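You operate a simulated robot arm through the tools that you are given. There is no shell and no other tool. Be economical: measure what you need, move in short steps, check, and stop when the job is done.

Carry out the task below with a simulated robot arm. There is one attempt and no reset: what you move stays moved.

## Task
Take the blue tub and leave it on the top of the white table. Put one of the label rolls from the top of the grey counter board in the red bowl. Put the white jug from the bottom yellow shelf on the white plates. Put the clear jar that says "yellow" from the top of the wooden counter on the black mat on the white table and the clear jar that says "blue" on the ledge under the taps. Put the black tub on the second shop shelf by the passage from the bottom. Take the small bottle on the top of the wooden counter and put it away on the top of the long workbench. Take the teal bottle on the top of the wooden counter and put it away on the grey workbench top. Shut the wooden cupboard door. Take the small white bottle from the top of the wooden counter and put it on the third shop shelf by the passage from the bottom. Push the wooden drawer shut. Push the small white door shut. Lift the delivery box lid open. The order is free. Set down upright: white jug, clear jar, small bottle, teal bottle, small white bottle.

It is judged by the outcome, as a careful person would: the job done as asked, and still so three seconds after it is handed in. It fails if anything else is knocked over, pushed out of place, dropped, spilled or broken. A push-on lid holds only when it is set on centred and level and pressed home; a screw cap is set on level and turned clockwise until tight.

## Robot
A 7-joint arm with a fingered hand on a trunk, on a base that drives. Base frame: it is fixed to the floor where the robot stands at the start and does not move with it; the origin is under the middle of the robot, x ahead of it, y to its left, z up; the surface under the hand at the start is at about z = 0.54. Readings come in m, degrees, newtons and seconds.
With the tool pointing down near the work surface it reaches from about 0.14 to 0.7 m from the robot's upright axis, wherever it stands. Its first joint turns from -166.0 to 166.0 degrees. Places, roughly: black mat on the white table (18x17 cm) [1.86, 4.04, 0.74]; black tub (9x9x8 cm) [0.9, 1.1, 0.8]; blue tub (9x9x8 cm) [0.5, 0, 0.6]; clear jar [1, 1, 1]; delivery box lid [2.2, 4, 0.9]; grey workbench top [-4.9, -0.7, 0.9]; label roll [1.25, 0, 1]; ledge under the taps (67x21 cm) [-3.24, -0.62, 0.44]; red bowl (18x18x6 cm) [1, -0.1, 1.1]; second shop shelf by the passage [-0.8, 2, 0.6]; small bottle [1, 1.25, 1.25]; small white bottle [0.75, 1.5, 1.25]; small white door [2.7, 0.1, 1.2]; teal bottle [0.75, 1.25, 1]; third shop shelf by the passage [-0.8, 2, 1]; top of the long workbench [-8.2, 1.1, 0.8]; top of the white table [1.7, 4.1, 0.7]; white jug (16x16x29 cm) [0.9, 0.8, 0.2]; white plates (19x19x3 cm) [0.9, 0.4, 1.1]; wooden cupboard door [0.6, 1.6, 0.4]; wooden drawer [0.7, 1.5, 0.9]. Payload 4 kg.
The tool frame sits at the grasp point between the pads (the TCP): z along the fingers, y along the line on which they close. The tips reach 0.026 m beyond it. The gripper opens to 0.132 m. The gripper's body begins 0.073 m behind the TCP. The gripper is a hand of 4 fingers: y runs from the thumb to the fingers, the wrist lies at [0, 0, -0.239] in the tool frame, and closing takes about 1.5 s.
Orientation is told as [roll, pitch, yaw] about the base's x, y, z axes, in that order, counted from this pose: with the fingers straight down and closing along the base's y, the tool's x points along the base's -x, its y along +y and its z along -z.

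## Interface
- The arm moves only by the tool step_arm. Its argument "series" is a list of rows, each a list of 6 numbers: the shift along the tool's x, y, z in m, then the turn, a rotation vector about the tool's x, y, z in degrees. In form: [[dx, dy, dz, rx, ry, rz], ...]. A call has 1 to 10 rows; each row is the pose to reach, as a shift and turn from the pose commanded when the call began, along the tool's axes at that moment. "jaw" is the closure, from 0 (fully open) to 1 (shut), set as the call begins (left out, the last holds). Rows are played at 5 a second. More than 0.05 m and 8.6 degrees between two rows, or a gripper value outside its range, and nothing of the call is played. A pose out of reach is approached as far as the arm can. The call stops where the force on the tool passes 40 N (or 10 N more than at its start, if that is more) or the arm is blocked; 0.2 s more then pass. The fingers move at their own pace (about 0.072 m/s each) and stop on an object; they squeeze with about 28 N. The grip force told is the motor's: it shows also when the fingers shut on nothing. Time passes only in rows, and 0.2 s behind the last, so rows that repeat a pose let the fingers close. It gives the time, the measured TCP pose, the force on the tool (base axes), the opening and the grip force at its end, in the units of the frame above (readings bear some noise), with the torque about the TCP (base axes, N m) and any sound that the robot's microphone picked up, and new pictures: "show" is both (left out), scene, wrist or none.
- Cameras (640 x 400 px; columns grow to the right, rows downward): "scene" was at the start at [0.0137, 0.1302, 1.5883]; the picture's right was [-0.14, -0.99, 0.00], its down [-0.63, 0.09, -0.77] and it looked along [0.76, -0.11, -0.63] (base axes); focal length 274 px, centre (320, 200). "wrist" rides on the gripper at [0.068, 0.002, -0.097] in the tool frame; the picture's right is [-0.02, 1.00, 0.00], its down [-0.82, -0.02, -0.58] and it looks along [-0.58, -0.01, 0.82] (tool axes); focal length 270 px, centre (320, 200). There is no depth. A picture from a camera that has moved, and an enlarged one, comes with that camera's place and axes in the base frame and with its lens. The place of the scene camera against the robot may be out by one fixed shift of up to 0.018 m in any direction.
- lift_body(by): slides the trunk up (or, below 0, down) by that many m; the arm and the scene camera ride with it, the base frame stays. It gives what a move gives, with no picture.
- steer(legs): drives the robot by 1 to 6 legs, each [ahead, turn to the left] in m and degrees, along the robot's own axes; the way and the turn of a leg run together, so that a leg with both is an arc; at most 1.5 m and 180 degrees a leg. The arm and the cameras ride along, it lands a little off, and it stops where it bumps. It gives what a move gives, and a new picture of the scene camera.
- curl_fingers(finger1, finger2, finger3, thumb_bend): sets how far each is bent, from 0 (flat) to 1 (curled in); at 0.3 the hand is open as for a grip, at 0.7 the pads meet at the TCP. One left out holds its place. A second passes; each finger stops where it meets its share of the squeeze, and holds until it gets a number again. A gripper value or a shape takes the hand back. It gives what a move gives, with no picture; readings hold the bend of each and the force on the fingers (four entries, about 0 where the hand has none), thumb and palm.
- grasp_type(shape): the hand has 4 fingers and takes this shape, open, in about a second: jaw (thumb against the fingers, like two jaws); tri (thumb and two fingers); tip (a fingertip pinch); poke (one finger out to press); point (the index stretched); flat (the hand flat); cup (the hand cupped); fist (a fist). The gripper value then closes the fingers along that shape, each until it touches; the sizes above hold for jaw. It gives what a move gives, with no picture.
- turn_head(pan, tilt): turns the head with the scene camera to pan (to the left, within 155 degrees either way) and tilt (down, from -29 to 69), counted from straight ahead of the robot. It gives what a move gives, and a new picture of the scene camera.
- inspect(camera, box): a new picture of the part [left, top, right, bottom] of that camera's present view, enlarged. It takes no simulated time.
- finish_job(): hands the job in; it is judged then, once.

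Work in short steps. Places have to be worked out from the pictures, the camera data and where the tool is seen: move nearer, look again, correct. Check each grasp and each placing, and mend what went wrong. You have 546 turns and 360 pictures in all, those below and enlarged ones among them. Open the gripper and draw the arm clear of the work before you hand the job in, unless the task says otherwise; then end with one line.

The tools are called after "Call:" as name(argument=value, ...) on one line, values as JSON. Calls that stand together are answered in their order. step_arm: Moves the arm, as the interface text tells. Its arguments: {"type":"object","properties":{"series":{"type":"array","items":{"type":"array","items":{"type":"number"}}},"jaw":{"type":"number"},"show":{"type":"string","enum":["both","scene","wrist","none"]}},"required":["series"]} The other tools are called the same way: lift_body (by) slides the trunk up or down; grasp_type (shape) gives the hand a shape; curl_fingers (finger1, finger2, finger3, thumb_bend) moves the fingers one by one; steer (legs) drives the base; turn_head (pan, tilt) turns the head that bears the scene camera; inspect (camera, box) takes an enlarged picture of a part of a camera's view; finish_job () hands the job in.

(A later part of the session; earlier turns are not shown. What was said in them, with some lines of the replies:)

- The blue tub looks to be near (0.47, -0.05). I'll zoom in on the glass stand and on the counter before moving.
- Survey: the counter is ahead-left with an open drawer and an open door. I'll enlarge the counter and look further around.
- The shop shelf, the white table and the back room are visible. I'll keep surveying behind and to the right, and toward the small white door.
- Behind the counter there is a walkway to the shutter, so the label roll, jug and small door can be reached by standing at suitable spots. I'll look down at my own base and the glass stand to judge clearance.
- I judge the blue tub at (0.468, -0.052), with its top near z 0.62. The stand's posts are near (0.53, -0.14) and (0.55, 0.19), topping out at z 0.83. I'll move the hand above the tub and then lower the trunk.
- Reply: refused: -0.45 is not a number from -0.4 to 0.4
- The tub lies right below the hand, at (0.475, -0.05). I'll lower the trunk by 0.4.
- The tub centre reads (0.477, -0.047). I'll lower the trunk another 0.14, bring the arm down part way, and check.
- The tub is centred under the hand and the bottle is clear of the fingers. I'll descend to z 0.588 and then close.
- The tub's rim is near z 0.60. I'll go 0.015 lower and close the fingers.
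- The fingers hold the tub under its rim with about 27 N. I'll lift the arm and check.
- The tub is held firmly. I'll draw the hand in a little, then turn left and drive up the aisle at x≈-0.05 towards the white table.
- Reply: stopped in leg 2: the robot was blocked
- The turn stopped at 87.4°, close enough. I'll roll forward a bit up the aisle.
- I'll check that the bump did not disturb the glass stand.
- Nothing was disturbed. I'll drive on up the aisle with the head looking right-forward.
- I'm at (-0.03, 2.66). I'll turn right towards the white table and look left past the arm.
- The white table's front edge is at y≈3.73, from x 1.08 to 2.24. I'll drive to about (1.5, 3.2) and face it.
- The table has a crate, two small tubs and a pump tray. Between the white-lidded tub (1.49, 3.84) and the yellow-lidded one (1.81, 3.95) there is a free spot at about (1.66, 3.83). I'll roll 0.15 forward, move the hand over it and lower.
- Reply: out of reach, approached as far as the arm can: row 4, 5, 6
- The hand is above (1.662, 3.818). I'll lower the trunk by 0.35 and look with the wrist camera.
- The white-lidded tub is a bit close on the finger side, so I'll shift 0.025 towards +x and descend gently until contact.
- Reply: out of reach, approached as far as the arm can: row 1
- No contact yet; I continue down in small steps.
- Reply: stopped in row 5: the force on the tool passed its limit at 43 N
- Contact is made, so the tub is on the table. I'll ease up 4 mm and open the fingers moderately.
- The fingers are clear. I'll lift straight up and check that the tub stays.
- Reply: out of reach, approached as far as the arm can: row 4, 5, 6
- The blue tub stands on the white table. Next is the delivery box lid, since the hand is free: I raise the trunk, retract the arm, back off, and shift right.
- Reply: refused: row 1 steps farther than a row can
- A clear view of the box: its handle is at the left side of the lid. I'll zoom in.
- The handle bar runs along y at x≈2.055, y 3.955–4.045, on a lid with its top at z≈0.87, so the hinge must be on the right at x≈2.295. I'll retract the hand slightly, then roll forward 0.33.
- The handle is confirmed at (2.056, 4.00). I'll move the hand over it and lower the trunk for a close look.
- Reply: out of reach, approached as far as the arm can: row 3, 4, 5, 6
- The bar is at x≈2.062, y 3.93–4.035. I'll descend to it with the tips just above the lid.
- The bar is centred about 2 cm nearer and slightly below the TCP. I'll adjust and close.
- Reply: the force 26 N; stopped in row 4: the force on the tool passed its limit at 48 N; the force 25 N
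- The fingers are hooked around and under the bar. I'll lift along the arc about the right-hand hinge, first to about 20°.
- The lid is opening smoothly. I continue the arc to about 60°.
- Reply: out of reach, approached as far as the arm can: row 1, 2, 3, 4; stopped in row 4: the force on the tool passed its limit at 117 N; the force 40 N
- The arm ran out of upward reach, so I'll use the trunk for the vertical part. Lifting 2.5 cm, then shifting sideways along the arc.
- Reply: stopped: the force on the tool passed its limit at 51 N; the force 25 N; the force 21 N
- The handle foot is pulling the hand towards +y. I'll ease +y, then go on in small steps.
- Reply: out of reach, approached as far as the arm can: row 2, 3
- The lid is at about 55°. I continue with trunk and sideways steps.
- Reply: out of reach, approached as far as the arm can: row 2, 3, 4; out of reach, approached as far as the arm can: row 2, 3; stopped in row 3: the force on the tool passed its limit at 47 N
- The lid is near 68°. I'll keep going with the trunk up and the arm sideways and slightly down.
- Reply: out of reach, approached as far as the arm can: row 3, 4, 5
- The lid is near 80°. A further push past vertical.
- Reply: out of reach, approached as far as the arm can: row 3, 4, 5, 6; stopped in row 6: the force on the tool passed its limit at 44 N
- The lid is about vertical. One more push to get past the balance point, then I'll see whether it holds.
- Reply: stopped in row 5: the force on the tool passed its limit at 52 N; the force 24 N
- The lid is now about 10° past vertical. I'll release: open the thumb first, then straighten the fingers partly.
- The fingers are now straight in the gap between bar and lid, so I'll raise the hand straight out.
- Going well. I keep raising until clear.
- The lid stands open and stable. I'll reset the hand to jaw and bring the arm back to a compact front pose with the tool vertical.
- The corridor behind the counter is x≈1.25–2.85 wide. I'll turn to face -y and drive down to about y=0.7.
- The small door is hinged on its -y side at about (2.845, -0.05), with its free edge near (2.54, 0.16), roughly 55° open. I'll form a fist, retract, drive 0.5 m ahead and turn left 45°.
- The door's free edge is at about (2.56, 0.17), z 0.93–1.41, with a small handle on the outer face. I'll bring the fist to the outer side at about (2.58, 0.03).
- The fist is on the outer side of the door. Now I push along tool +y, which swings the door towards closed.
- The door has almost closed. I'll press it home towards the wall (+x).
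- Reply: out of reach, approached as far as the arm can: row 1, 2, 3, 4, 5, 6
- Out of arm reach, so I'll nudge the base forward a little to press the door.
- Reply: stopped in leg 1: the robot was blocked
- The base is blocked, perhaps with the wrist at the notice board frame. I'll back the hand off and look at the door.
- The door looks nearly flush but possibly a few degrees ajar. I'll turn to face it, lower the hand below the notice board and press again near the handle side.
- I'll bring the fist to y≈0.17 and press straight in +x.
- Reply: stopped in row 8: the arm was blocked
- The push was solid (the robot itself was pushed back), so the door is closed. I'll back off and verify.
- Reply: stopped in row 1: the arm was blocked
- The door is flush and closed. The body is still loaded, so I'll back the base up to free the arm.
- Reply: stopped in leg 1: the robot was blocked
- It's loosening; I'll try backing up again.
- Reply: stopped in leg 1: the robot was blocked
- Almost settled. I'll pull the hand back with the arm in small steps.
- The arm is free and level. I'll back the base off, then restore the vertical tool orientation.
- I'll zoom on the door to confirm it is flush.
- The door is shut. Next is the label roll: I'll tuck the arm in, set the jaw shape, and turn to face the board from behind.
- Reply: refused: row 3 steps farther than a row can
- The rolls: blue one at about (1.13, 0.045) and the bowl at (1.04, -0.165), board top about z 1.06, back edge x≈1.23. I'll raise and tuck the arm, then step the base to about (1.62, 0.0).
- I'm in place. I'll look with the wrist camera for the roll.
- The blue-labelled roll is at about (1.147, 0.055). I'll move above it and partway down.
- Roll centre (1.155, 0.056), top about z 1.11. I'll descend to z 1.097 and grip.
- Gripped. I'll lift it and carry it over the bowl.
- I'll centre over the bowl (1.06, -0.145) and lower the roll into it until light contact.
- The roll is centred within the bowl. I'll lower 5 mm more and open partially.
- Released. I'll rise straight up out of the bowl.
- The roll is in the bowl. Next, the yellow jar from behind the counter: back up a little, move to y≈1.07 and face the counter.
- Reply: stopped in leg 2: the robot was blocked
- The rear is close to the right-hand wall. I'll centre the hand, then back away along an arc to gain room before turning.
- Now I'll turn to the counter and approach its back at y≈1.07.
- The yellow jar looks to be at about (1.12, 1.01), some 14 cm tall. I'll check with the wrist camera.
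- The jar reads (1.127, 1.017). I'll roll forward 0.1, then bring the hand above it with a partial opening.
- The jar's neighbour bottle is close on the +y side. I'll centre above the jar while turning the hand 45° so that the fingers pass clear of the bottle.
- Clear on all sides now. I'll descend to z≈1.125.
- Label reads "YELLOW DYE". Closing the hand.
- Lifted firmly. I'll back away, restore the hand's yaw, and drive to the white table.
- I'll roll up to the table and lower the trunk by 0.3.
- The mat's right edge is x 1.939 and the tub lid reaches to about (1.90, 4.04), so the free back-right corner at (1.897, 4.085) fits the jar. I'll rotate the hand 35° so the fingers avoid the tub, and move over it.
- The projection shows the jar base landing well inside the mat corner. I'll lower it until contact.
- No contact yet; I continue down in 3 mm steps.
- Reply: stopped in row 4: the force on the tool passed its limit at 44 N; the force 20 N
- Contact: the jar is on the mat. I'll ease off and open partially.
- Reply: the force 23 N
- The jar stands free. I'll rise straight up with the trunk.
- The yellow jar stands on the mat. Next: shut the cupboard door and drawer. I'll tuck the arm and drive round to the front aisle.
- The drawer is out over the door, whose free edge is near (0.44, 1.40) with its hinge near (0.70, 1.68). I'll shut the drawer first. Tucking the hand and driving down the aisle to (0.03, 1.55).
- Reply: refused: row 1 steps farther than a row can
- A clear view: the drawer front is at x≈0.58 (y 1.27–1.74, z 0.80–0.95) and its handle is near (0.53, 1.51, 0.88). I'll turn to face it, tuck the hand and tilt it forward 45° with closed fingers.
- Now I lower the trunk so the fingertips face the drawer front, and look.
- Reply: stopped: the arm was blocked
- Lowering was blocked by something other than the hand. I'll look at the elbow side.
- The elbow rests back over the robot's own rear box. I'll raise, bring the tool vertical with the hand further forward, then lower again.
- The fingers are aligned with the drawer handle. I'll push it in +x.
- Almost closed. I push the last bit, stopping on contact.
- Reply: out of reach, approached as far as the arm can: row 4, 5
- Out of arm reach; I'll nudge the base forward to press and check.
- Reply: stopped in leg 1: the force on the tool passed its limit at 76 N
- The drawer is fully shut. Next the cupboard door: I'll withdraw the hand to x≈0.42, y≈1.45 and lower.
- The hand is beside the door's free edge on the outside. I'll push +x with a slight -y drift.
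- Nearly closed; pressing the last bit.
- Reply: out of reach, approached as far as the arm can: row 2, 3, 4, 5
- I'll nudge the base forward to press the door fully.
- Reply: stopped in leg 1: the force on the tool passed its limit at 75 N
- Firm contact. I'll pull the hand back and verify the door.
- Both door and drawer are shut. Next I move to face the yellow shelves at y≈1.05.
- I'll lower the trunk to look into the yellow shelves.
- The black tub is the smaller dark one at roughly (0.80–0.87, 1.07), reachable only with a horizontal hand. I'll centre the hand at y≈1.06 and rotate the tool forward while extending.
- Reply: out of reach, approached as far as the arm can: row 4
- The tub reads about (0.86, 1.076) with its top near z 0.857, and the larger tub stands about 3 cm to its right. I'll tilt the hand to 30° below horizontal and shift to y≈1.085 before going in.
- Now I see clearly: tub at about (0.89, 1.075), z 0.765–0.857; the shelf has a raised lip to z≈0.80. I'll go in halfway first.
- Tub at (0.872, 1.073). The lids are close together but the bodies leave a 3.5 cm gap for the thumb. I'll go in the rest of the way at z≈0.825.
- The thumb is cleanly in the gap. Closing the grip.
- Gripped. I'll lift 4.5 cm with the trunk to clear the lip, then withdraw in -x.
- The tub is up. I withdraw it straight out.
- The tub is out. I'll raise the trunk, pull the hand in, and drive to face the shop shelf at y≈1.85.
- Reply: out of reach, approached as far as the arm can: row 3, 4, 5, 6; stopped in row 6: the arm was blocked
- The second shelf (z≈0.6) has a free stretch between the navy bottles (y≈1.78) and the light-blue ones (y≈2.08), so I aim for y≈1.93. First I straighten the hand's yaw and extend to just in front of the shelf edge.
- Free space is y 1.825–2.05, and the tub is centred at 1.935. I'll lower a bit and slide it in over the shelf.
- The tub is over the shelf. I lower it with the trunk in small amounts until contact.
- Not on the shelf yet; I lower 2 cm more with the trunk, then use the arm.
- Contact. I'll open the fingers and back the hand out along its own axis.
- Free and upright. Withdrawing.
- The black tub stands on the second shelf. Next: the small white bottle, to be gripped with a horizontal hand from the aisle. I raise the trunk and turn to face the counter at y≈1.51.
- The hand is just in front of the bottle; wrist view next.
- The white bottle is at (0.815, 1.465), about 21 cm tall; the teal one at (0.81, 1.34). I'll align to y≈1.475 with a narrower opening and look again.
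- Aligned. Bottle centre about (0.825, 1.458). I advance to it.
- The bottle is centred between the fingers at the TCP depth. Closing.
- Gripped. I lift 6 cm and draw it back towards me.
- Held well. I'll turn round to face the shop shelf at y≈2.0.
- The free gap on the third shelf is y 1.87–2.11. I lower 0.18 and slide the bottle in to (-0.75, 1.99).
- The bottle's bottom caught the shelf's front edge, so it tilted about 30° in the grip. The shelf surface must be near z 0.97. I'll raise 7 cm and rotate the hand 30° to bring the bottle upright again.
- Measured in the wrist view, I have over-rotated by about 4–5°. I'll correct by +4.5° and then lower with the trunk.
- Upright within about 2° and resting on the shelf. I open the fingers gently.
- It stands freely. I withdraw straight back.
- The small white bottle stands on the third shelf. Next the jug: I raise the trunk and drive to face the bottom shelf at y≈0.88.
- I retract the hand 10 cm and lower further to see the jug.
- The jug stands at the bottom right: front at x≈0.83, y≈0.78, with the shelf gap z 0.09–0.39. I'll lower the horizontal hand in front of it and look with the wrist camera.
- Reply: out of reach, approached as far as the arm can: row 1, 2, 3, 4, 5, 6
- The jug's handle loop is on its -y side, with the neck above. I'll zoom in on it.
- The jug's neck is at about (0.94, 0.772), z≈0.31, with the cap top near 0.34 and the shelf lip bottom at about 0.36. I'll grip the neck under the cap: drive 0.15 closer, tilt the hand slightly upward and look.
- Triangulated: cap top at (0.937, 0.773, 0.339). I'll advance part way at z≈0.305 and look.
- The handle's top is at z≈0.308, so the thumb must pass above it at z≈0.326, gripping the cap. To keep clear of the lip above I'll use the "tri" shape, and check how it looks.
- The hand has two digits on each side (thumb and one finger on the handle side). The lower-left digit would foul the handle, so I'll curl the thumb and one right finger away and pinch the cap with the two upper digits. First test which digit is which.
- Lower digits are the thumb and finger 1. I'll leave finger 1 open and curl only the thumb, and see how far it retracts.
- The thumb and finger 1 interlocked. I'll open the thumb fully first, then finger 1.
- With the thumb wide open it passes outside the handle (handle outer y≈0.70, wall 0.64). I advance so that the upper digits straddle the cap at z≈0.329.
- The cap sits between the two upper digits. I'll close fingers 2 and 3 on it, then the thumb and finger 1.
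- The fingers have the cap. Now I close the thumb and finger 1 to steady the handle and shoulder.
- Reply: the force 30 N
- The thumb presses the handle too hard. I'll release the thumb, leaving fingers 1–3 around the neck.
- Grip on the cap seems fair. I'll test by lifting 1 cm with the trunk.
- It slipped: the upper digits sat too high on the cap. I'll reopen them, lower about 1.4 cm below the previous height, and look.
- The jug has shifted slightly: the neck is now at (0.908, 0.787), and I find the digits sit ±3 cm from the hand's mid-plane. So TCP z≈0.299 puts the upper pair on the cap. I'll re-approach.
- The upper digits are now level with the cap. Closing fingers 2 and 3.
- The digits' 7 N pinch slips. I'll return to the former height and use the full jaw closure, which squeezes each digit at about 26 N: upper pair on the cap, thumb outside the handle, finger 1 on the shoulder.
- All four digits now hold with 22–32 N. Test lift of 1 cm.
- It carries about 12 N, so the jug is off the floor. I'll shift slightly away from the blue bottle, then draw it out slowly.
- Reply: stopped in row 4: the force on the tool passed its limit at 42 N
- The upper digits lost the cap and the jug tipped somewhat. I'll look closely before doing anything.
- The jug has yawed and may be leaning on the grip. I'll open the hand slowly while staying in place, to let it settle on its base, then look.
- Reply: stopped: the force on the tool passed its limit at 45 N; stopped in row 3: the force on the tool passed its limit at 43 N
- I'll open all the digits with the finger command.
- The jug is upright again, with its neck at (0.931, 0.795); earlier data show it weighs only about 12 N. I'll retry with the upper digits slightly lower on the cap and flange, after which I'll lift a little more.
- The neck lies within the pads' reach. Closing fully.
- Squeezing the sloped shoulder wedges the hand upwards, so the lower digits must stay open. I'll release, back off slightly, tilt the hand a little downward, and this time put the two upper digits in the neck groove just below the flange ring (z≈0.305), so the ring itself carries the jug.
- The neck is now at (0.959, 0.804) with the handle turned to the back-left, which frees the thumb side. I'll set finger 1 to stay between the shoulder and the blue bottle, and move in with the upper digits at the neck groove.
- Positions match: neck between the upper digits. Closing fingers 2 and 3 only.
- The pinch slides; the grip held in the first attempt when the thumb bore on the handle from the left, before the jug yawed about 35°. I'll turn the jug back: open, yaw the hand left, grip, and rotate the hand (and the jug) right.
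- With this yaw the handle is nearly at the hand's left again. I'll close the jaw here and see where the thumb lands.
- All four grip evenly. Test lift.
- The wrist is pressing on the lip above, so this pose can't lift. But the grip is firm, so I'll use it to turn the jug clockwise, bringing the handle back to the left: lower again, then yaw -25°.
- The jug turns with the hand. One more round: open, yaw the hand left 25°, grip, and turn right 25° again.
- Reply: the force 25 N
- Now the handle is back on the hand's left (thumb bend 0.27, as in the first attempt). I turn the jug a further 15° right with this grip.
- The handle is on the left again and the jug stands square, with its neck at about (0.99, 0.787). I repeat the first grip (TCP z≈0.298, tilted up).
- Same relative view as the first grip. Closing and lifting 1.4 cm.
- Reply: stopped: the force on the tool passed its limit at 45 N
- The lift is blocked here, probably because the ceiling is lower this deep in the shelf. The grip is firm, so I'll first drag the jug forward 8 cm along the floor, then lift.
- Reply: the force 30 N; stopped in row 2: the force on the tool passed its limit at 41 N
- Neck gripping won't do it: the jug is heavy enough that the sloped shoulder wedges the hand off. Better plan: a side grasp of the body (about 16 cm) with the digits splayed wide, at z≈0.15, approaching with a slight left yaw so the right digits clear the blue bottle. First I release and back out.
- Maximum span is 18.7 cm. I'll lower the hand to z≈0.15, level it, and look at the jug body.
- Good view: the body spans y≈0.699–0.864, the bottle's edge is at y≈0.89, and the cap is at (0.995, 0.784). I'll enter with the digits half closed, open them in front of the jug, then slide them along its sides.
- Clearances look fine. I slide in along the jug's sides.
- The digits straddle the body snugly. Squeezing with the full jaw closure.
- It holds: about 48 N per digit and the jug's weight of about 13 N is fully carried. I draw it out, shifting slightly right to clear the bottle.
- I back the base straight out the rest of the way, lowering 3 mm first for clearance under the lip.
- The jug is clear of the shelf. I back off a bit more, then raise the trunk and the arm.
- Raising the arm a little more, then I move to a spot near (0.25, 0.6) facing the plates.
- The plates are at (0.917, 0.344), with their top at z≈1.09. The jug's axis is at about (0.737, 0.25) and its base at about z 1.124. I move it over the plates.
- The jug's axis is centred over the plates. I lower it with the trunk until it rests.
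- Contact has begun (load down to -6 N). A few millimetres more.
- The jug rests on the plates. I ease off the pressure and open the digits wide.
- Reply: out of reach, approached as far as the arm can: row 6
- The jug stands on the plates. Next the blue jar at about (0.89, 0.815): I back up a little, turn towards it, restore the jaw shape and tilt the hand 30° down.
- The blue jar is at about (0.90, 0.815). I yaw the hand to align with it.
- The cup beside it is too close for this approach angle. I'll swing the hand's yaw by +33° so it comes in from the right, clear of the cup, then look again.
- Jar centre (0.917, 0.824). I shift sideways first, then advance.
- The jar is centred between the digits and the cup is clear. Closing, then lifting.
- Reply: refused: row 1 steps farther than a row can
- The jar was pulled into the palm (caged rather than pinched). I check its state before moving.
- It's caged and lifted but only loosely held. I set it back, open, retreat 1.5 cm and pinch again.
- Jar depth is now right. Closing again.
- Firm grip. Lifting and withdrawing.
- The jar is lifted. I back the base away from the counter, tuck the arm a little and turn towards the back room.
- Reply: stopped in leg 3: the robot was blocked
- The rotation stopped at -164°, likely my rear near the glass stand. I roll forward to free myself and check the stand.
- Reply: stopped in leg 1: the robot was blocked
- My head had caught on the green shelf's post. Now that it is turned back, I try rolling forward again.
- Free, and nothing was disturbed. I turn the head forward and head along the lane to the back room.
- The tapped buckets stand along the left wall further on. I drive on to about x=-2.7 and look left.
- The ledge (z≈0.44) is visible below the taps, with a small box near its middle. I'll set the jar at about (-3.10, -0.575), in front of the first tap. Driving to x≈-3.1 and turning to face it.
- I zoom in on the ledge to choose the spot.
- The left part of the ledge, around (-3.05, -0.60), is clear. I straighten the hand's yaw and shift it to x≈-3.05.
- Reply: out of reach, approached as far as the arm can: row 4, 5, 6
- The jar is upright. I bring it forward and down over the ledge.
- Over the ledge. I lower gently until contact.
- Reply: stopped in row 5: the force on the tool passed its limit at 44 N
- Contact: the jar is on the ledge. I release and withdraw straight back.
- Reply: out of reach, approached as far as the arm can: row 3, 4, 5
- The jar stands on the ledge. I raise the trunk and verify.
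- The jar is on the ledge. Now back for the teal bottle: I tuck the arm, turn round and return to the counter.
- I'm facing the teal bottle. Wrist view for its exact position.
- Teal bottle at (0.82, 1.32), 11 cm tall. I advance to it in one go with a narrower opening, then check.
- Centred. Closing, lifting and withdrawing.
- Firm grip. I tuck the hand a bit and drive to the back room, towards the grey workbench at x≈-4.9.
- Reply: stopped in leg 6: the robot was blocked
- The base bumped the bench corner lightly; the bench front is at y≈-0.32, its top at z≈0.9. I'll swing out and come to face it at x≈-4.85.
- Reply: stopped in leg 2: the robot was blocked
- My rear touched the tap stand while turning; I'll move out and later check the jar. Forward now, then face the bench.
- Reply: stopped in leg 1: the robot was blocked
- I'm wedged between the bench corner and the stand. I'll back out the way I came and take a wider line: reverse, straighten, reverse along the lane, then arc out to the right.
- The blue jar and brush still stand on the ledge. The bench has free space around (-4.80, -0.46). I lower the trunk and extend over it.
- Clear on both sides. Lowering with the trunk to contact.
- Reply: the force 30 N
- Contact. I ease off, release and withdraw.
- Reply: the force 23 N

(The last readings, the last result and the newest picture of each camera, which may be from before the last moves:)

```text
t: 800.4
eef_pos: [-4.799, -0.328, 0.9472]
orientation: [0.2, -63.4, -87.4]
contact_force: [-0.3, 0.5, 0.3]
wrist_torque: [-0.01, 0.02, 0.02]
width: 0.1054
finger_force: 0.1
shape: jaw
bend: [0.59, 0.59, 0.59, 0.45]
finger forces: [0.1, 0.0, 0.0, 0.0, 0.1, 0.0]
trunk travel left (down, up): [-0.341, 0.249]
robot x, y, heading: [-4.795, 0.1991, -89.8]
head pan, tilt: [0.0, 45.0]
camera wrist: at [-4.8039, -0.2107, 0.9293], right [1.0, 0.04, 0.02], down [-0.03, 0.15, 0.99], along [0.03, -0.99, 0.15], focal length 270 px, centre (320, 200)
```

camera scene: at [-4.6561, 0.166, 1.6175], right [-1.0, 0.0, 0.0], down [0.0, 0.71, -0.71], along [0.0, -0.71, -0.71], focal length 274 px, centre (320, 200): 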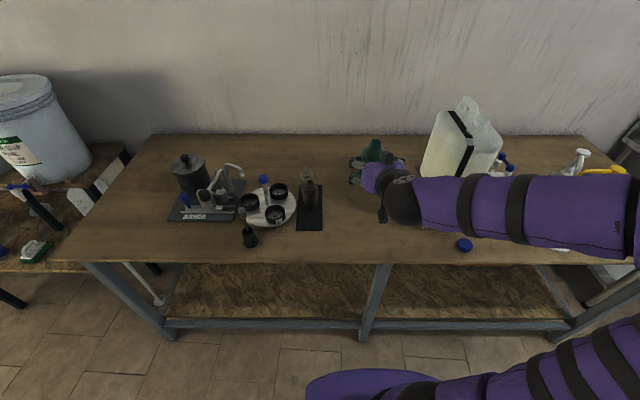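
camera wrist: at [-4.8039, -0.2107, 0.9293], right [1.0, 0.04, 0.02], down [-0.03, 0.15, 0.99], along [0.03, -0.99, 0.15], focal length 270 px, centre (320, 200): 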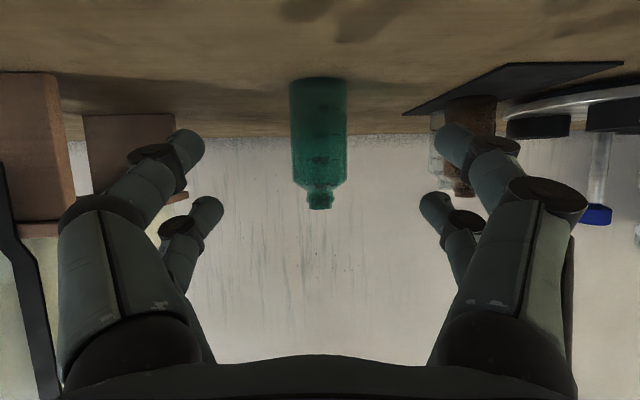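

The teal bottle stands on the grey workbench. Last item: the small bottle. I raise the trunk and drive back to the counter front.

Call:
lift_body(by=0.245)

Call:
steer(legs=[[0, 87], [1.48, 0], [1.48, 0], [1.48, 0], [0, 77]])

Call:
steer(legs=[[1.4, 0], [0, -74], [0.32, 0]])

```text
t: 802.9
eef_pos: [-4.7994, -0.3276, 1.1921]
orientation: [0.3, -63.3, -87.6]
contact_force: [-0.3, -0.6, 0.5]
wrist_torque: [0.03, -0.03, 0.01]
width: 0.1056
finger_force: 0.0
shape: jaw
bend: [0.59, 0.59, 0.59, 0.45]
finger forces: [0.0, 0.0, 0.0, 0.1, 0.1, 0.0]
trunk travel left (down, up): [-0.586, 0.004]
robot x, y, heading: [-4.7963, 0.1983, -89.9]
head pan, tilt: [0.0, 45.0]
```

```text
t: 831.4
eef_pos: [-0.277, 0.3704, 1.1914]
orientation: [0.3, -63.4, 72.2]
contact_force: [0.7, -0.5, 0.5]
wrist_torque: [-0.03, 0.0, -0.03]
width: 0.1054
finger_force: 0.0
shape: jaw
bend: [0.59, 0.59, 0.59, 0.45]
finger forces: [0.1, 0.0, 0.1, 0.0, 0.0, 0.1]
trunk travel left (down, up): [-0.586, 0.004]
robot x, y, heading: [-0.4623, -0.1229, 70.1]
head pan, tilt: [0.0, 45.0]
camera scene: at [-0.6089, -0.0585, 1.6175], right [0.94, -0.34, 0.0], down [-0.24, -0.66, -0.71], along [0.24, 0.66, -0.71], focal length 274 px, centre (320, 200)
```

scene: 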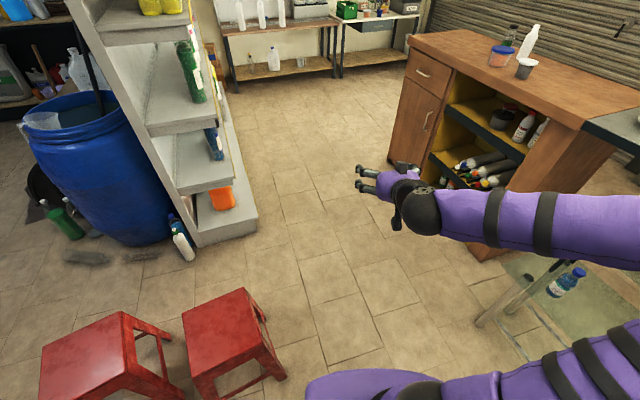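

```text
t: 843.7
eef_pos: [0.8895, 1.1304, 1.1922]
orientation: [0.3, -63.5, -2.2]
contact_force: [-0.3, 0.1, -0.1]
wrist_torque: [0.0, 0.01, 0.0]
width: 0.1053
finger_force: 0.1
shape: jaw
bend: [0.59, 0.59, 0.59, 0.45]
finger forces: [0.0, 0.1, 0.0, 0.0, 0.1, 0.0]
trunk travel left (down, up): [-0.586, 0.004]
robot x, y, heading: [0.369, 1.1764, -4.0]
head pan, tilt: [0.0, 45.0]
camera scene: at [0.3885, 1.3163, 1.6175], right [-0.08, -1.0, 0.0], down [-0.71, 0.05, -0.71], along [0.7, -0.05, -0.71], focal length 274 px, centre (320, 200)
```

scene: 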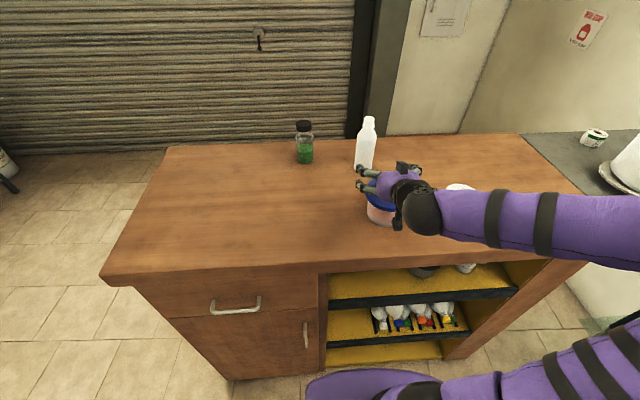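

The hand came to rest just above the blue-lidded tub without touching. I raise it, then move left and swing its yaw by -50° to approach the small bottle diagonally past the tub.

Call:
step_arm(series=[[-0.03, 0, -0.015, 0, 0, 0], [-0.0537, 0, -0.0268, 0, 0, 0], [-0.05, 0.04, -0.034, 0, 0, 0], [-0.046, 0.085, -0.042, 0, 0, 0], [-0.042, 0.13, -0.05, 0, 0, 0], [-0.038, 0.175, -0.058, 0, 0, 0], [-0.034, 0.22, -0.066, 0, 0, 0], [-0.032, 0.249, -0.071, 0, 0, 0]], show="none")

Call:
step_arm(series=[[0, 0, 0, 6.4, 0, 3.2], [0, 0, 0, 12.8, 0, 6.4], [0, 0, 0, 19.2, 0, 9.6], [0, 0, 0, 25.6, 0, 12.7], [0, 0, 0, 32, 0, 15.9], [0, 0, 0, 38.4, 0, 19.1], [0, 0, 0, 44, 0, 22], [0, 0, 0, 44, 0, 22]], show="wrist")

```text
t: 845.5
eef_pos: [0.8511, 1.3804, 1.2522]
orientation: [0.2, -63.4, -2.2]
contact_force: [-0.4, -0.8, 0.4]
wrist_torque: [0.01, 0.04, 0.0]
width: 0.1054
finger_force: 0.1
shape: jaw
bend: [0.59, 0.59, 0.59, 0.45]
finger forces: [0.0, 0.1, 0.0, 0.0, 0.0, 0.0]
trunk travel left (down, up): [-0.586, 0.004]
robot x, y, heading: [0.3663, 1.1727, -4.6]
head pan, tilt: [0.0, 45.0]
```

```text
t: 847.3
eef_pos: [0.8492, 1.3812, 1.2515]
orientation: [0.2, -63.3, -51.4]
contact_force: [0.1, -0.3, -0.2]
wrist_torque: [-0.01, 0.0, -0.03]
width: 0.1054
finger_force: 0.2
shape: jaw
bend: [0.59, 0.59, 0.59, 0.45]
finger forces: [0.1, 0.0, 0.0, 0.0, 0.0, 0.0]
trunk travel left (down, up): [-0.586, 0.004]
robot x, y, heading: [0.3657, 1.1759, -4.0]
head pan, tilt: [0.0, 45.0]
camera wrist: at [0.777, 1.4733, 1.2348], right [0.79, 0.62, 0.02], down [-0.11, 0.1, 0.99], along [0.61, -0.78, 0.15], focal length 270 px, centre (320, 200)
```

wrist: 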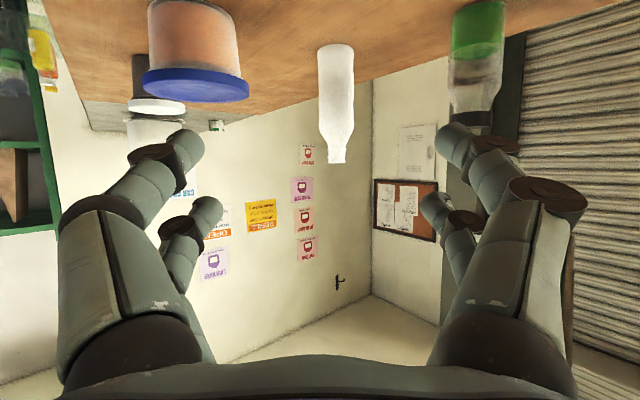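

Small bottle at (1.075, 1.143), z 1.075–1.24. Both sides are clear on this line. I advance to it.

Call:
step_arm(series=[[-0.002, 0.01, 0.04, 0, 0, 0], [-0.008, 0.02, 0.085, 0, 0, 0], [-0.018, 0.0285, 0.13, 0, 0, 0], [-0.028, 0.0285, 0.175, 0, 0, 0], [-0.038, 0.0285, 0.215, 0, 0, 0], [-0.046, 0.0285, 0.25, 0, 0, 0], [-0.054, 0.0285, 0.285, 0, 0, 0], [-0.0625, 0.0285, 0.322, 0, 0, 0], [-0.0625, 0.0285, 0.322, 0, 0, 0]], show="wrist")

```text
t: 849.3
eef_pos: [1.0688, 1.1529, 1.1634]
orientation: [0.2, -63.3, -51.3]
contact_force: [-0.7, -0.4, -0.6]
wrist_torque: [-0.01, 0.0, -0.01]
width: 0.1054
finger_force: 0.1
shape: jaw
bend: [0.59, 0.59, 0.59, 0.45]
finger forces: [0.0, 0.0, 0.0, 0.0, 0.1, 0.0]
trunk travel left (down, up): [-0.586, 0.004]
robot x, y, heading: [0.3657, 1.1791, -4.3]
head pan, tilt: [0.0, 45.0]
camera wrist: at [0.997, 1.245, 1.1466], right [0.79, 0.62, 0.02], down [-0.11, 0.1, 0.99], along [0.61, -0.78, 0.15], focal length 270 px, centre (320, 200)
```

wrist: 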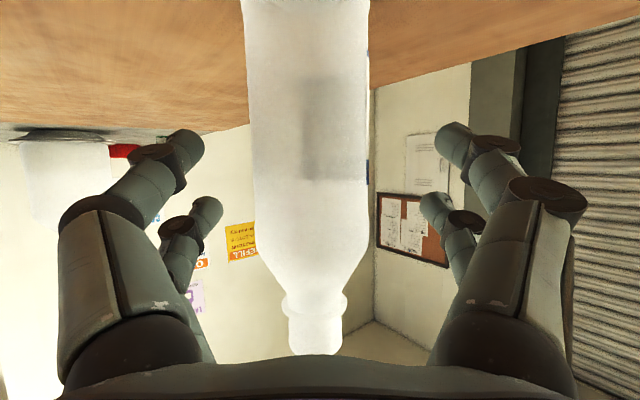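

Centred at the right depth. Closing, lifting and withdrawing along the same line.

Call:
step_arm(series=[[0, 0, 0, 0, 0, 0], [0, 0, 0, 0, 0, 0], [0, 0, 0, 0, 0, 0], [0, 0, 0, 0, 0, 0], [0, 0, 0, 0, 0, 0], [0, 0, 0, 0, 0, 0]], jaw=1, show="none")

Call:
step_arm(series=[[-0.03, 0, -0.015, 0, 0, 0], [-0.06, 0, -0.03, 0, 0, 0], [-0.08, 0, -0.045, 0, 0, 0], [-0.065, 0, -0.085, 0, 0, 0], [-0.047, 0, -0.125, 0, 0, 0], [-0.029, 0, -0.165, 0, 0, 0], [-0.011, 0, -0.205, 0, 0, 0], [0.007, 0, -0.245, 0, 0, 0], [0.02, 0, -0.275, 0, 0, 0]], show="wrist")

```text
t: 850.7
eef_pos: [1.0678, 1.1533, 1.1641]
orientation: [0.2, -63.3, -51.3]
contact_force: [-0.6, 0.3, 0.5]
wrist_torque: [0.01, -0.01, -0.05]
width: 0.0467
finger_force: 27.9
shape: jaw
bend: [0.74, 0.74, 0.74, 0.7]
finger forces: [25.3, 25.2, 25.2, 0.1, 25.3, 0.0]
trunk travel left (down, up): [-0.586, 0.004]
robot x, y, heading: [0.3688, 1.178, -4.5]
head pan, tilt: [0.0, 45.0]
```

```text
t: 852.7
eef_pos: [0.9091, 1.3504, 1.2693]
orientation: [0.1, -63.2, -51.3]
contact_force: [0.5, 0.5, -1.3]
wrist_torque: [0.02, 0.01, 0.01]
width: 0.0463
finger_force: 27.8
shape: jaw
bend: [0.74, 0.74, 0.74, 0.7]
finger forces: [25.5, 24.0, 24.6, 0.0, 25.1, 0.0]
trunk travel left (down, up): [-0.586, 0.004]
robot x, y, heading: [0.3668, 1.1739, -4.6]
head pan, tilt: [0.0, 45.0]
camera wrist: at [0.8377, 1.4422, 1.2523], right [0.79, 0.62, 0.02], down [-0.11, 0.1, 0.99], along [0.61, -0.78, 0.15], focal length 270 px, centre (320, 200)
```

wrist: 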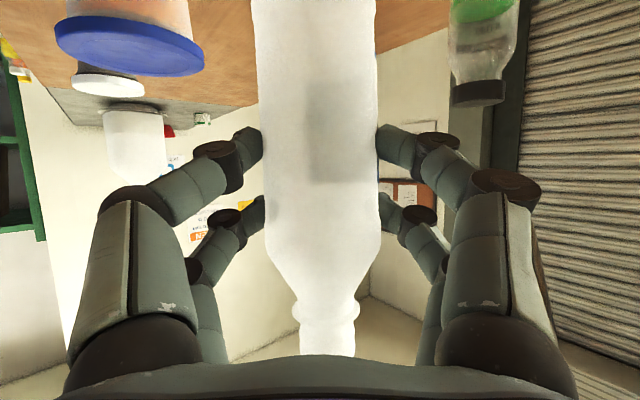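

Held firmly. I back away, straighten the hand's yaw, and start for the long workbench at the far end.

Call:
steer(legs=[[-0.35, 0]])

Call:
step_arm(series=[[0, -0.01, -0.01, -6.2, 0, -3.1], [0, -0.02, -0.02, -12.4, 0, -6.2], [0, -0.03, -0.03, -18.6, 0, -9.3], [0, -0.04, -0.04, -24.8, 0, -12.4], [0, -0.05, -0.05, -31, 0, -15.5], [0, -0.06, -0.06, -37.2, 0, -18.6], [0, -0.07, -0.07, -42, 0, -21], [0, -0.07, -0.07, -42, 0, -21]], show="none")

Call:
steer(legs=[[0, -102], [1.35, 0], [0, -76], [1.48, 0], [1.48, 0]])

```text
t: 855.0
eef_pos: [0.5571, 1.376, 1.27]
orientation: [0.3, -63.3, -51.4]
contact_force: [-0.4, 0.1, -0.6]
wrist_torque: [-0.01, 0.0, -0.04]
width: 0.0459
finger_force: 28.3
shape: jaw
bend: [0.74, 0.74, 0.74, 0.7]
finger forces: [25.5, 24.0, 24.6, 0.1, 25.3, 0.0]
trunk travel left (down, up): [-0.586, 0.004]
robot x, y, heading: [0.0124, 1.2048, -4.5]
head pan, tilt: [0.0, 45.0]
camera scene: at [0.0351, 1.3437, 1.6175], right [-0.08, -1.0, 0.0], down [-0.7, 0.06, -0.71], along [0.71, -0.06, -0.71], focal length 274 px, centre (320, 200)
```

scene: 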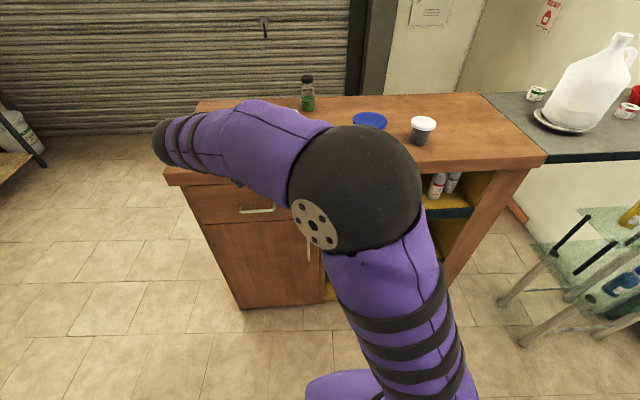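

```text
t: 856.8
eef_pos: [0.4638, 1.3807, 1.3013]
orientation: [0.4, -63.4, -4.3]
contact_force: [0.6, -0.4, -0.6]
wrist_torque: [0.0, 0.0, -0.02]
width: 0.0458
finger_force: 27.8
shape: jaw
bend: [0.74, 0.74, 0.74, 0.7]
finger forces: [25.5, 23.3, 23.3, 0.0, 25.4, 0.1]
trunk travel left (down, up): [-0.586, 0.004]
robot x, y, heading: [0.0135, 1.2043, -4.6]
head pan, tilt: [0.0, 45.0]
```

```text
t: 886.2
eef_pos: [-3.8831, -0.0449, 1.3017]
orientation: [0.3, -63.4, 174.4]
contact_force: [-0.1, -0.1, -0.3]
wrist_torque: [0.03, -0.01, 0.02]
width: 0.0455
finger_force: 28.1
shape: jaw
bend: [0.74, 0.74, 0.74, 0.7]
finger forces: [25.7, 23.6, 24.7, 0.0, 24.7, 0.0]
trunk travel left (down, up): [-0.586, 0.004]
robot x, y, heading: [-3.4264, 0.1232, 174.6]
head pan, tilt: [0.0, 45.0]
camera scene: at [-3.4753, -0.0361, 1.6175], right [0.1, 1.0, 0.0], down [0.7, -0.07, -0.71], along [-0.7, 0.07, -0.71], focal length 274 px, centre (320, 200)
```

scene: 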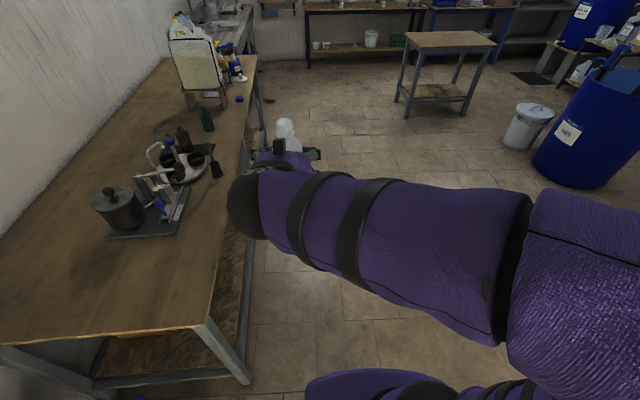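

The teal bottle is still standing on its bench. I go on towards the far workbench.

Call:
steer(legs=[[1.48, 0], [1.48, 0], [0.5, 0]])

Call:
turn_head(pan=-20, tilt=30)

```text
t: 903.0
eef_pos: [-7.3193, 0.2336, 1.3004]
orientation: [0.3, -63.4, 174.7]
contact_force: [-0.3, -0.4, 0.5]
wrist_torque: [-0.03, 0.01, 0.0]
width: 0.0456
finger_force: 28.2
shape: jaw
bend: [0.74, 0.74, 0.74, 0.7]
finger forces: [25.6, 23.6, 24.7, 0.1, 24.8, 0.1]
trunk travel left (down, up): [-0.586, 0.004]
robot x, y, heading: [-6.8668, 0.4042, 174.9]
head pan, tilt: [0.0, 45.0]
camera scene: at [-6.9119, 0.2448, 1.6174], right [0.09, 1.0, 0.0], down [0.7, -0.06, -0.71], along [-0.7, 0.06, -0.71], focal length 274 px, centre (320, 200)
```

scene: 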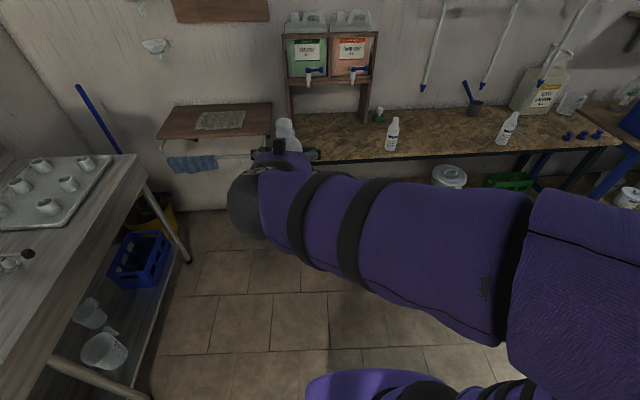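

```text
t: 903.8
eef_pos: [-7.319, 0.2327, 1.3004]
orientation: [0.4, -63.5, 174.7]
contact_force: [0.4, -0.5, 0.6]
wrist_torque: [-0.01, -0.03, -0.03]
width: 0.0459
finger_force: 27.7
shape: jaw
bend: [0.74, 0.74, 0.74, 0.7]
finger forces: [25.7, 23.6, 24.6, 0.0, 24.7, 0.0]
trunk travel left (down, up): [-0.586, 0.004]
robot x, y, heading: [-6.8669, 0.4065, 175.0]
head pan, tilt: [-20.0, 30.0]
camera scene: at [-6.9123, 0.2758, 1.64], right [0.43, 0.91, 0.0], down [0.45, -0.21, -0.87], along [-0.78, 0.37, -0.5], focal length 274 px, centre (320, 200)
```

scene: 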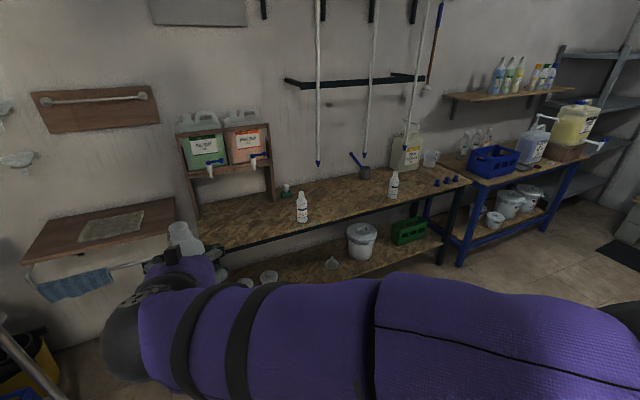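

The long workbench lies ahead: its free spot at about (-8.10, 1.02) is between two bottles (y 0.71 and 1.33). I drive to (-7.45, 1.02) and face it.

Call:
steer(legs=[[0, -42], [0.84, 0], [0, 46]])

Call:
turn_head(pan=10, tilt=45)

```text
t: 912.6
eef_pos: [-7.8723, 0.8196, 1.3016]
orientation: [0.3, -63.5, 177.7]
contact_force: [0.3, 0.4, 0.1]
wrist_torque: [-0.04, 0.02, 0.01]
width: 0.0455
finger_force: 27.8
shape: jaw
bend: [0.74, 0.74, 0.74, 0.7]
finger forces: [25.7, 23.7, 25.4, 0.0, 24.5, 0.0]
trunk travel left (down, up): [-0.586, 0.004]
robot x, y, heading: [-7.4291, 1.0183, 177.8]
head pan, tilt: [-20.0, 30.0]
camera scene: at [-7.4689, 0.8845, 1.6401], right [0.38, 0.93, 0.0], down [0.46, -0.19, -0.87], along [-0.8, 0.33, -0.5], focal length 274 px, centre (320, 200)
```

scene: 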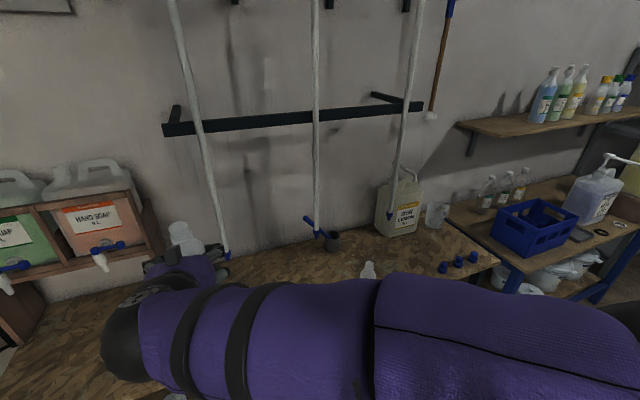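

```text
t: 913.6
eef_pos: [-7.8713, 0.8206, 1.3018]
orientation: [0.2, -63.3, 177.7]
contact_force: [0.5, 0.4, 0.3]
wrist_torque: [-0.02, -0.04, 0.01]
width: 0.0455
finger_force: 27.7
shape: jaw
bend: [0.74, 0.74, 0.74, 0.7]
finger forces: [25.8, 23.8, 25.3, 0.1, 24.5, 0.0]
trunk travel left (down, up): [-0.586, 0.004]
robot x, y, heading: [-7.4289, 1.0148, 177.9]
head pan, tilt: [10.0, 45.0]
camera scene: at [-7.4657, 0.8394, 1.6175], right [-0.14, 0.99, 0.0], down [0.7, 0.1, -0.71], along [-0.7, -0.1, -0.71], focal length 274 px, centre (320, 200)
```

scene: 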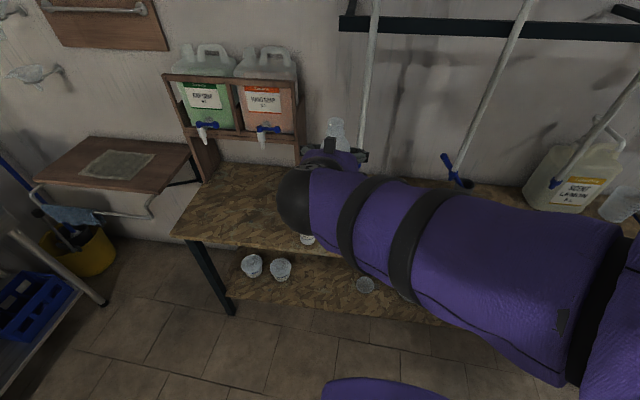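

I shift the hand to y≈1.02 and partly forward at this height.

Call:
step_arm(series=[[0, -0.045, 0, 0, 0, 0], [0, -0.09, 0, 0, 0, 0], [0, -0.135, 0, 0, 0, 0], [0, -0.18, 0.0, 0, 0, 0], [-0.015, -0.2, 0.03, 0, 0, 0], [-0.03, -0.2, 0.06, 0, 0, 0], [-0.045, -0.2, 0.09, 0, 0, 0], [-0.045, -0.2, 0.09, 0, 0, 0]], show="none")

Call:
lift_body(by=-0.32)

Call:
inspect(camera="wrist", box=[0, 0, 640, 400])

```text
t: 915.4
eef_pos: [-7.9668, 1.0235, 1.3015]
orientation: [0.2, -63.4, 177.7]
contact_force: [0.3, 0.6, -0.8]
wrist_torque: [0.01, -0.03, 0.01]
width: 0.0451
finger_force: 28.0
shape: jaw
bend: [0.74, 0.74, 0.74, 0.7]
finger forces: [25.7, 23.5, 24.8, 0.0, 24.6, 0.0]
trunk travel left (down, up): [-0.586, 0.004]
robot x, y, heading: [-7.4275, 1.0189, 177.8]
head pan, tilt: [10.0, 45.0]
```

```text
t: 918.6
eef_pos: [-7.9642, 1.0245, 0.9814]
orientation: [0.4, -63.4, 177.6]
contact_force: [-0.9, -0.2, -1.4]
wrist_torque: [0.02, 0.0, 0.02]
width: 0.0452
finger_force: 28.3
shape: jaw
bend: [0.74, 0.74, 0.74, 0.7]
finger forces: [25.7, 23.4, 24.7, 0.0, 24.6, 0.1]
trunk travel left (down, up): [-0.266, 0.324]
robot x, y, heading: [-7.4263, 1.0177, 177.8]
head pan, tilt: [10.0, 45.0]
```

```text
1.00 times, centred on (320, 200) of wrist (not enlarged: the box is as wide or as high as the picture)
camera zoom: at [-7.8482, 1.017, 0.9635], right [-0.05, -1.0, 0.02], down [0.15, 0.02, 0.99], along [-0.99, 0.05, 0.15], focal length 270 px, centre (320, 200)
```

zoom: 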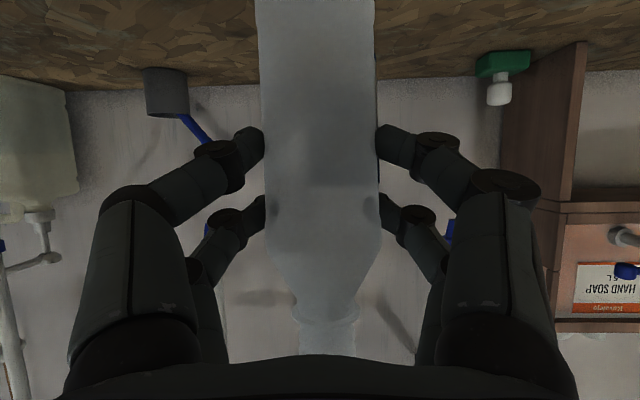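

The bench surface below is clear. I extend over it and lower.

Call:
step_arm(series=[[-0.016, 0.001, 0.032, 0, 0, 0], [-0.032, 0.003, 0.064, 0, 0, 0], [-0.048, 0.004, 0.096, 0, 0, 0], [-0.063, 0.005, 0.125, 0, 0, 0], [-0.063, 0.005, 0.125, 0, 0, 0]], show="none")

Call:
lift_body(by=-0.06)

Call:
step_arm(series=[[0.0045, 0, 0.002, 0, 0, 0], [0.009, 0, 0.0045, 0, 0, 0], [0.0135, 0, 0.0067, 0, 0, 0], [0.018, 0, 0.009, 0, 0, 0], [0.0225, 0, 0.011, 0, 0, 0], [0.027, 0, 0.0135, 0, 0, 0], [0.0315, 0, 0.0157, 0, 0, 0], [0.036, 0, 0.018, 0, 0, 0]], show="wrist")

```text
t: 919.8
eef_pos: [-8.1057, 1.0247, 0.9838]
orientation: [0.3, -63.4, 177.6]
contact_force: [-0.3, 0.3, -0.2]
wrist_torque: [-0.01, 0.04, -0.01]
width: 0.0451
finger_force: 28.0
shape: jaw
bend: [0.74, 0.74, 0.74, 0.7]
finger forces: [25.7, 23.4, 24.4, 0.0, 24.7, 0.0]
trunk travel left (down, up): [-0.266, 0.324]
robot x, y, heading: [-7.4249, 1.018, 177.8]
head pan, tilt: [10.0, 45.0]
```

```text
t: 920.8
eef_pos: [-8.1041, 1.0244, 0.9226]
orientation: [0.4, -63.4, 177.7]
contact_force: [-0.1, -1.0, 0.3]
wrist_torque: [-0.04, -0.04, 0.01]
width: 0.0454
finger_force: 27.9
shape: jaw
bend: [0.74, 0.74, 0.74, 0.7]
finger forces: [25.7, 23.4, 24.4, 0.0, 24.7, 0.0]
trunk travel left (down, up): [-0.206, 0.384]
robot x, y, heading: [-7.4271, 1.0183, 178.1]
head pan, tilt: [10.0, 45.0]
```

```text
t: 922.6
eef_pos: [-8.1042, 1.024, 0.8942]
orientation: [0.7, -64.5, 177.5]
contact_force: [-3.7, 1.7, 38.8]
wrist_torque: [0.03, 0.51, -0.07]
width: 0.0454
finger_force: 28.1
shape: jaw
bend: [0.74, 0.74, 0.74, 0.7]
finger forces: [26.9, 26.3, 27.7, 0.0, 28.3, 0.1]
trunk travel left (down, up): [-0.206, 0.384]
robot x, y, heading: [-7.4301, 1.014, 177.8]
head pan, tilt: [10.0, 45.0]
camera wrist: at [-7.9875, 1.0183, 0.8738], right [-0.04, -1.0, 0.03], down [0.17, 0.02, 0.98], along [-0.98, 0.05, 0.17], focal length 270 px, centre (320, 200)
```

wrist: 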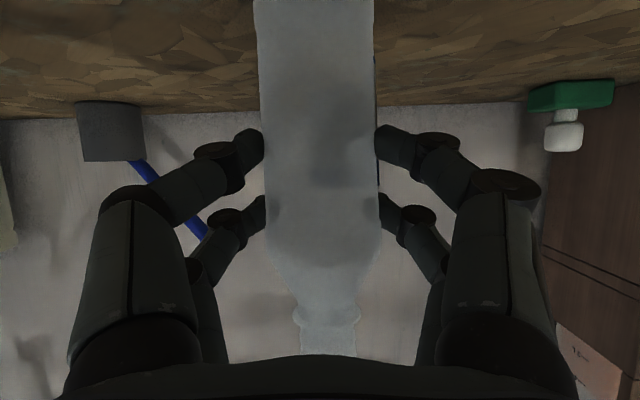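

On the bench. I ease off, release and withdraw.

Call:
step_arm(series=[[-0.004, 0, -0.002, 0, 0, 0], [-0.007, 0, -0.0035, 0, 0, 0], [-0.007, 0, -0.0035, 0, 0, 0]], show="none")

Call:
step_arm(series=[[0, 0, 0, 0, 0, 0], [0, 0, 0, 0, 0, 0], [0, 0, 0, 0, 0, 0], [0, 0, 0, 0, 0, 0], [0, 0, 0, 0, 0, 0]], jaw=0.2, show="none")

Call:
step_arm(series=[[0.014, 0, -0.034, 0, 0, 0], [0.03, 0, -0.068, 0, 0, 0], [0.045, 0, -0.1, 0, 0, 0], [0.055, 0, -0.135, 0, 0, 0]], show="wrist")

```text
t: 923.4
eef_pos: [-8.1041, 1.0253, 0.8949]
orientation: [0.4, -63.7, 177.7]
contact_force: [-3.4, -0.4, 22.9]
wrist_torque: [-0.04, 0.38, 0.0]
width: 0.0454
finger_force: 28.0
shape: jaw
bend: [0.74, 0.74, 0.74, 0.7]
finger forces: [27.7, 24.8, 27.1, 0.0, 26.9, 0.1]
trunk travel left (down, up): [-0.206, 0.384]
robot x, y, heading: [-7.425, 1.0153, 178.0]
head pan, tilt: [10.0, 45.0]
```

```text
t: 924.6
eef_pos: [-8.1047, 1.0264, 0.8923]
orientation: [0.3, -63.5, 177.6]
contact_force: [-0.1, -0.1, -0.3]
wrist_torque: [-0.02, -0.03, 0.02]
width: 0.1055
finger_force: 0.1
shape: jaw
bend: [0.59, 0.59, 0.59, 0.45]
finger forces: [0.0, 0.1, 0.0, 0.0, 0.0, 0.0]
trunk travel left (down, up): [-0.206, 0.384]
robot x, y, heading: [-7.4302, 1.0175, 178.0]
head pan, tilt: [10.0, 45.0]
```

```text
t: 925.8
eef_pos: [-7.9568, 1.1102, 0.8806]
orientation: [-4.1, -60.7, 169.9]
contact_force: [0.0, -0.9, -0.4]
wrist_torque: [-0.01, 0.0, -0.05]
width: 0.1058
finger_force: 0.1
shape: jaw
bend: [0.59, 0.59, 0.59, 0.45]
finger forces: [0.1, 0.0, 0.1, 0.0, 0.0, 0.0]
out of reach, approached as far as the arm can: row 2
trunk travel left (down, up): [-0.206, 0.384]
robot x, y, heading: [-7.4297, 1.015, 178.0]
head pan, tilt: [10.0, 45.0]
stopped in row 4: the arm was blocked; the commanded pose is now the measured one
camera wrist: at [-7.8422, 1.0818, 0.868], right [-0.25, -0.97, -0.01], down [0.1, -0.04, 0.99], along [-0.96, 0.25, 0.11], focal length 270 px, centre (320, 200)
```

wrist: 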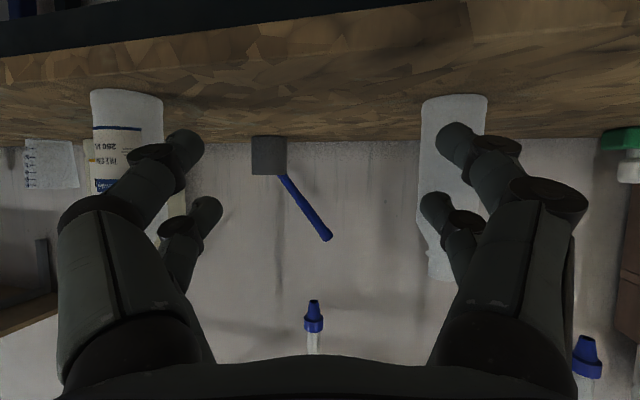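

The bottle stands upright on the bench. The arm drifted sideways as the elbow met the rear box, so I simply back the base away.

Call:
steer(legs=[[-0.25, 0]])

Call:
lift_body(by=0.38)

Call:
turn_head(pan=15, tilt=35)

```text
t: 927.6
eef_pos: [-7.7031, 1.1052, 0.8806]
orientation: [-3.9, -60.8, 169.2]
contact_force: [0.5, 1.3, -0.7]
wrist_torque: [0.01, 0.01, 0.03]
width: 0.1054
finger_force: 0.1
shape: jaw
bend: [0.59, 0.59, 0.59, 0.45]
finger forces: [0.0, 0.0, 0.0, 0.0, 0.0, 0.0]
trunk travel left (down, up): [-0.206, 0.384]
robot x, y, heading: [-7.1772, 1.0047, 177.4]
head pan, tilt: [10.0, 45.0]
camera scene: at [-7.2168, 0.8293, 1.2375], right [-0.13, 0.99, 0.0], down [0.7, 0.09, -0.71], along [-0.7, -0.09, -0.71], focal length 274 px, centre (320, 200)
```

scene: 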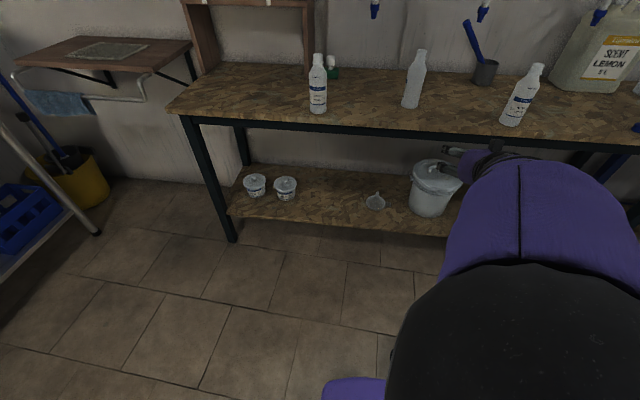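

```text
t: 931.3
eef_pos: [-7.7054, 1.1053, 1.2613]
orientation: [-3.9, -60.8, 169.3]
contact_force: [0.4, 0.1, 0.0]
wrist_torque: [0.0, 0.01, 0.01]
width: 0.1054
finger_force: 0.0
shape: jaw
bend: [0.59, 0.59, 0.59, 0.45]
finger forces: [0.0, 0.0, 0.0, 0.0, 0.0, 0.0]
trunk travel left (down, up): [-0.586, 0.004]
robot x, y, heading: [-7.1756, 1.0048, 177.8]
head pan, tilt: [10.0, 45.0]
```

```text
t: 932.0
eef_pos: [-7.7057, 1.1052, 1.2618]
orientation: [-3.8, -60.8, 169.3]
contact_force: [0.9, 0.6, 0.5]
wrist_torque: [-0.05, -0.03, 0.01]
width: 0.1056
finger_force: 0.1
shape: jaw
bend: [0.59, 0.59, 0.59, 0.45]
finger forces: [0.0, 0.0, 0.1, 0.0, 0.0, 0.0]
trunk travel left (down, up): [-0.586, 0.004]
robot x, y, heading: [-7.1833, 1.006, 177.7]
head pan, tilt: [15.0, 35.0]
camera scene: at [-7.2221, 0.8209, 1.6322], right [-0.22, 0.98, 0.0], down [0.56, 0.12, -0.82], along [-0.8, -0.18, -0.57], focal length 274 px, centre (320, 200)
```

scene: 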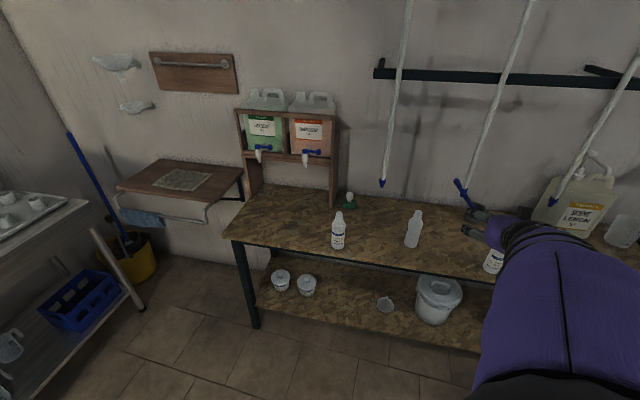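

Everything is placed: the small bottle stands on the long workbench, and the earlier views showed the other items in place. The hand is clear, so I open it fully and hand in.

Call:
step_arm(series=[[0, 0, 0, 0, 0, 0], [0, 0, 0, 0, 0, 0], [0, 0, 0, 0, 0, 0]], jaw=0, show="none")

Call:
finish_job()

```text
t: 932.8
eef_pos: [-7.7046, 1.1067, 1.2614]
orientation: [-3.9, -60.8, 169.3]
contact_force: [1.0, 0.8, -0.7]
wrist_torque: [0.0, 0.05, -0.02]
width: 0.1319
finger_force: 0.1
shape: jaw
bend: [0.3, 0.3, 0.3, 0.3]
finger forces: [0.0, 0.1, 0.0, 0.0, 0.0, 0.0]
trunk travel left (down, up): [-0.586, 0.004]
robot x, y, heading: [-7.1793, 1.0042, 177.4]
head pan, tilt: [15.0, 35.0]
```

```text
The job is handed in.
```

All thirteen parts of the job are done and handed in; each was seen in place after I did it, and the base, head or wrist brushed furniture a few times (tap stand, grey bench corner, green shelf post) with nothing seen to fall or move.
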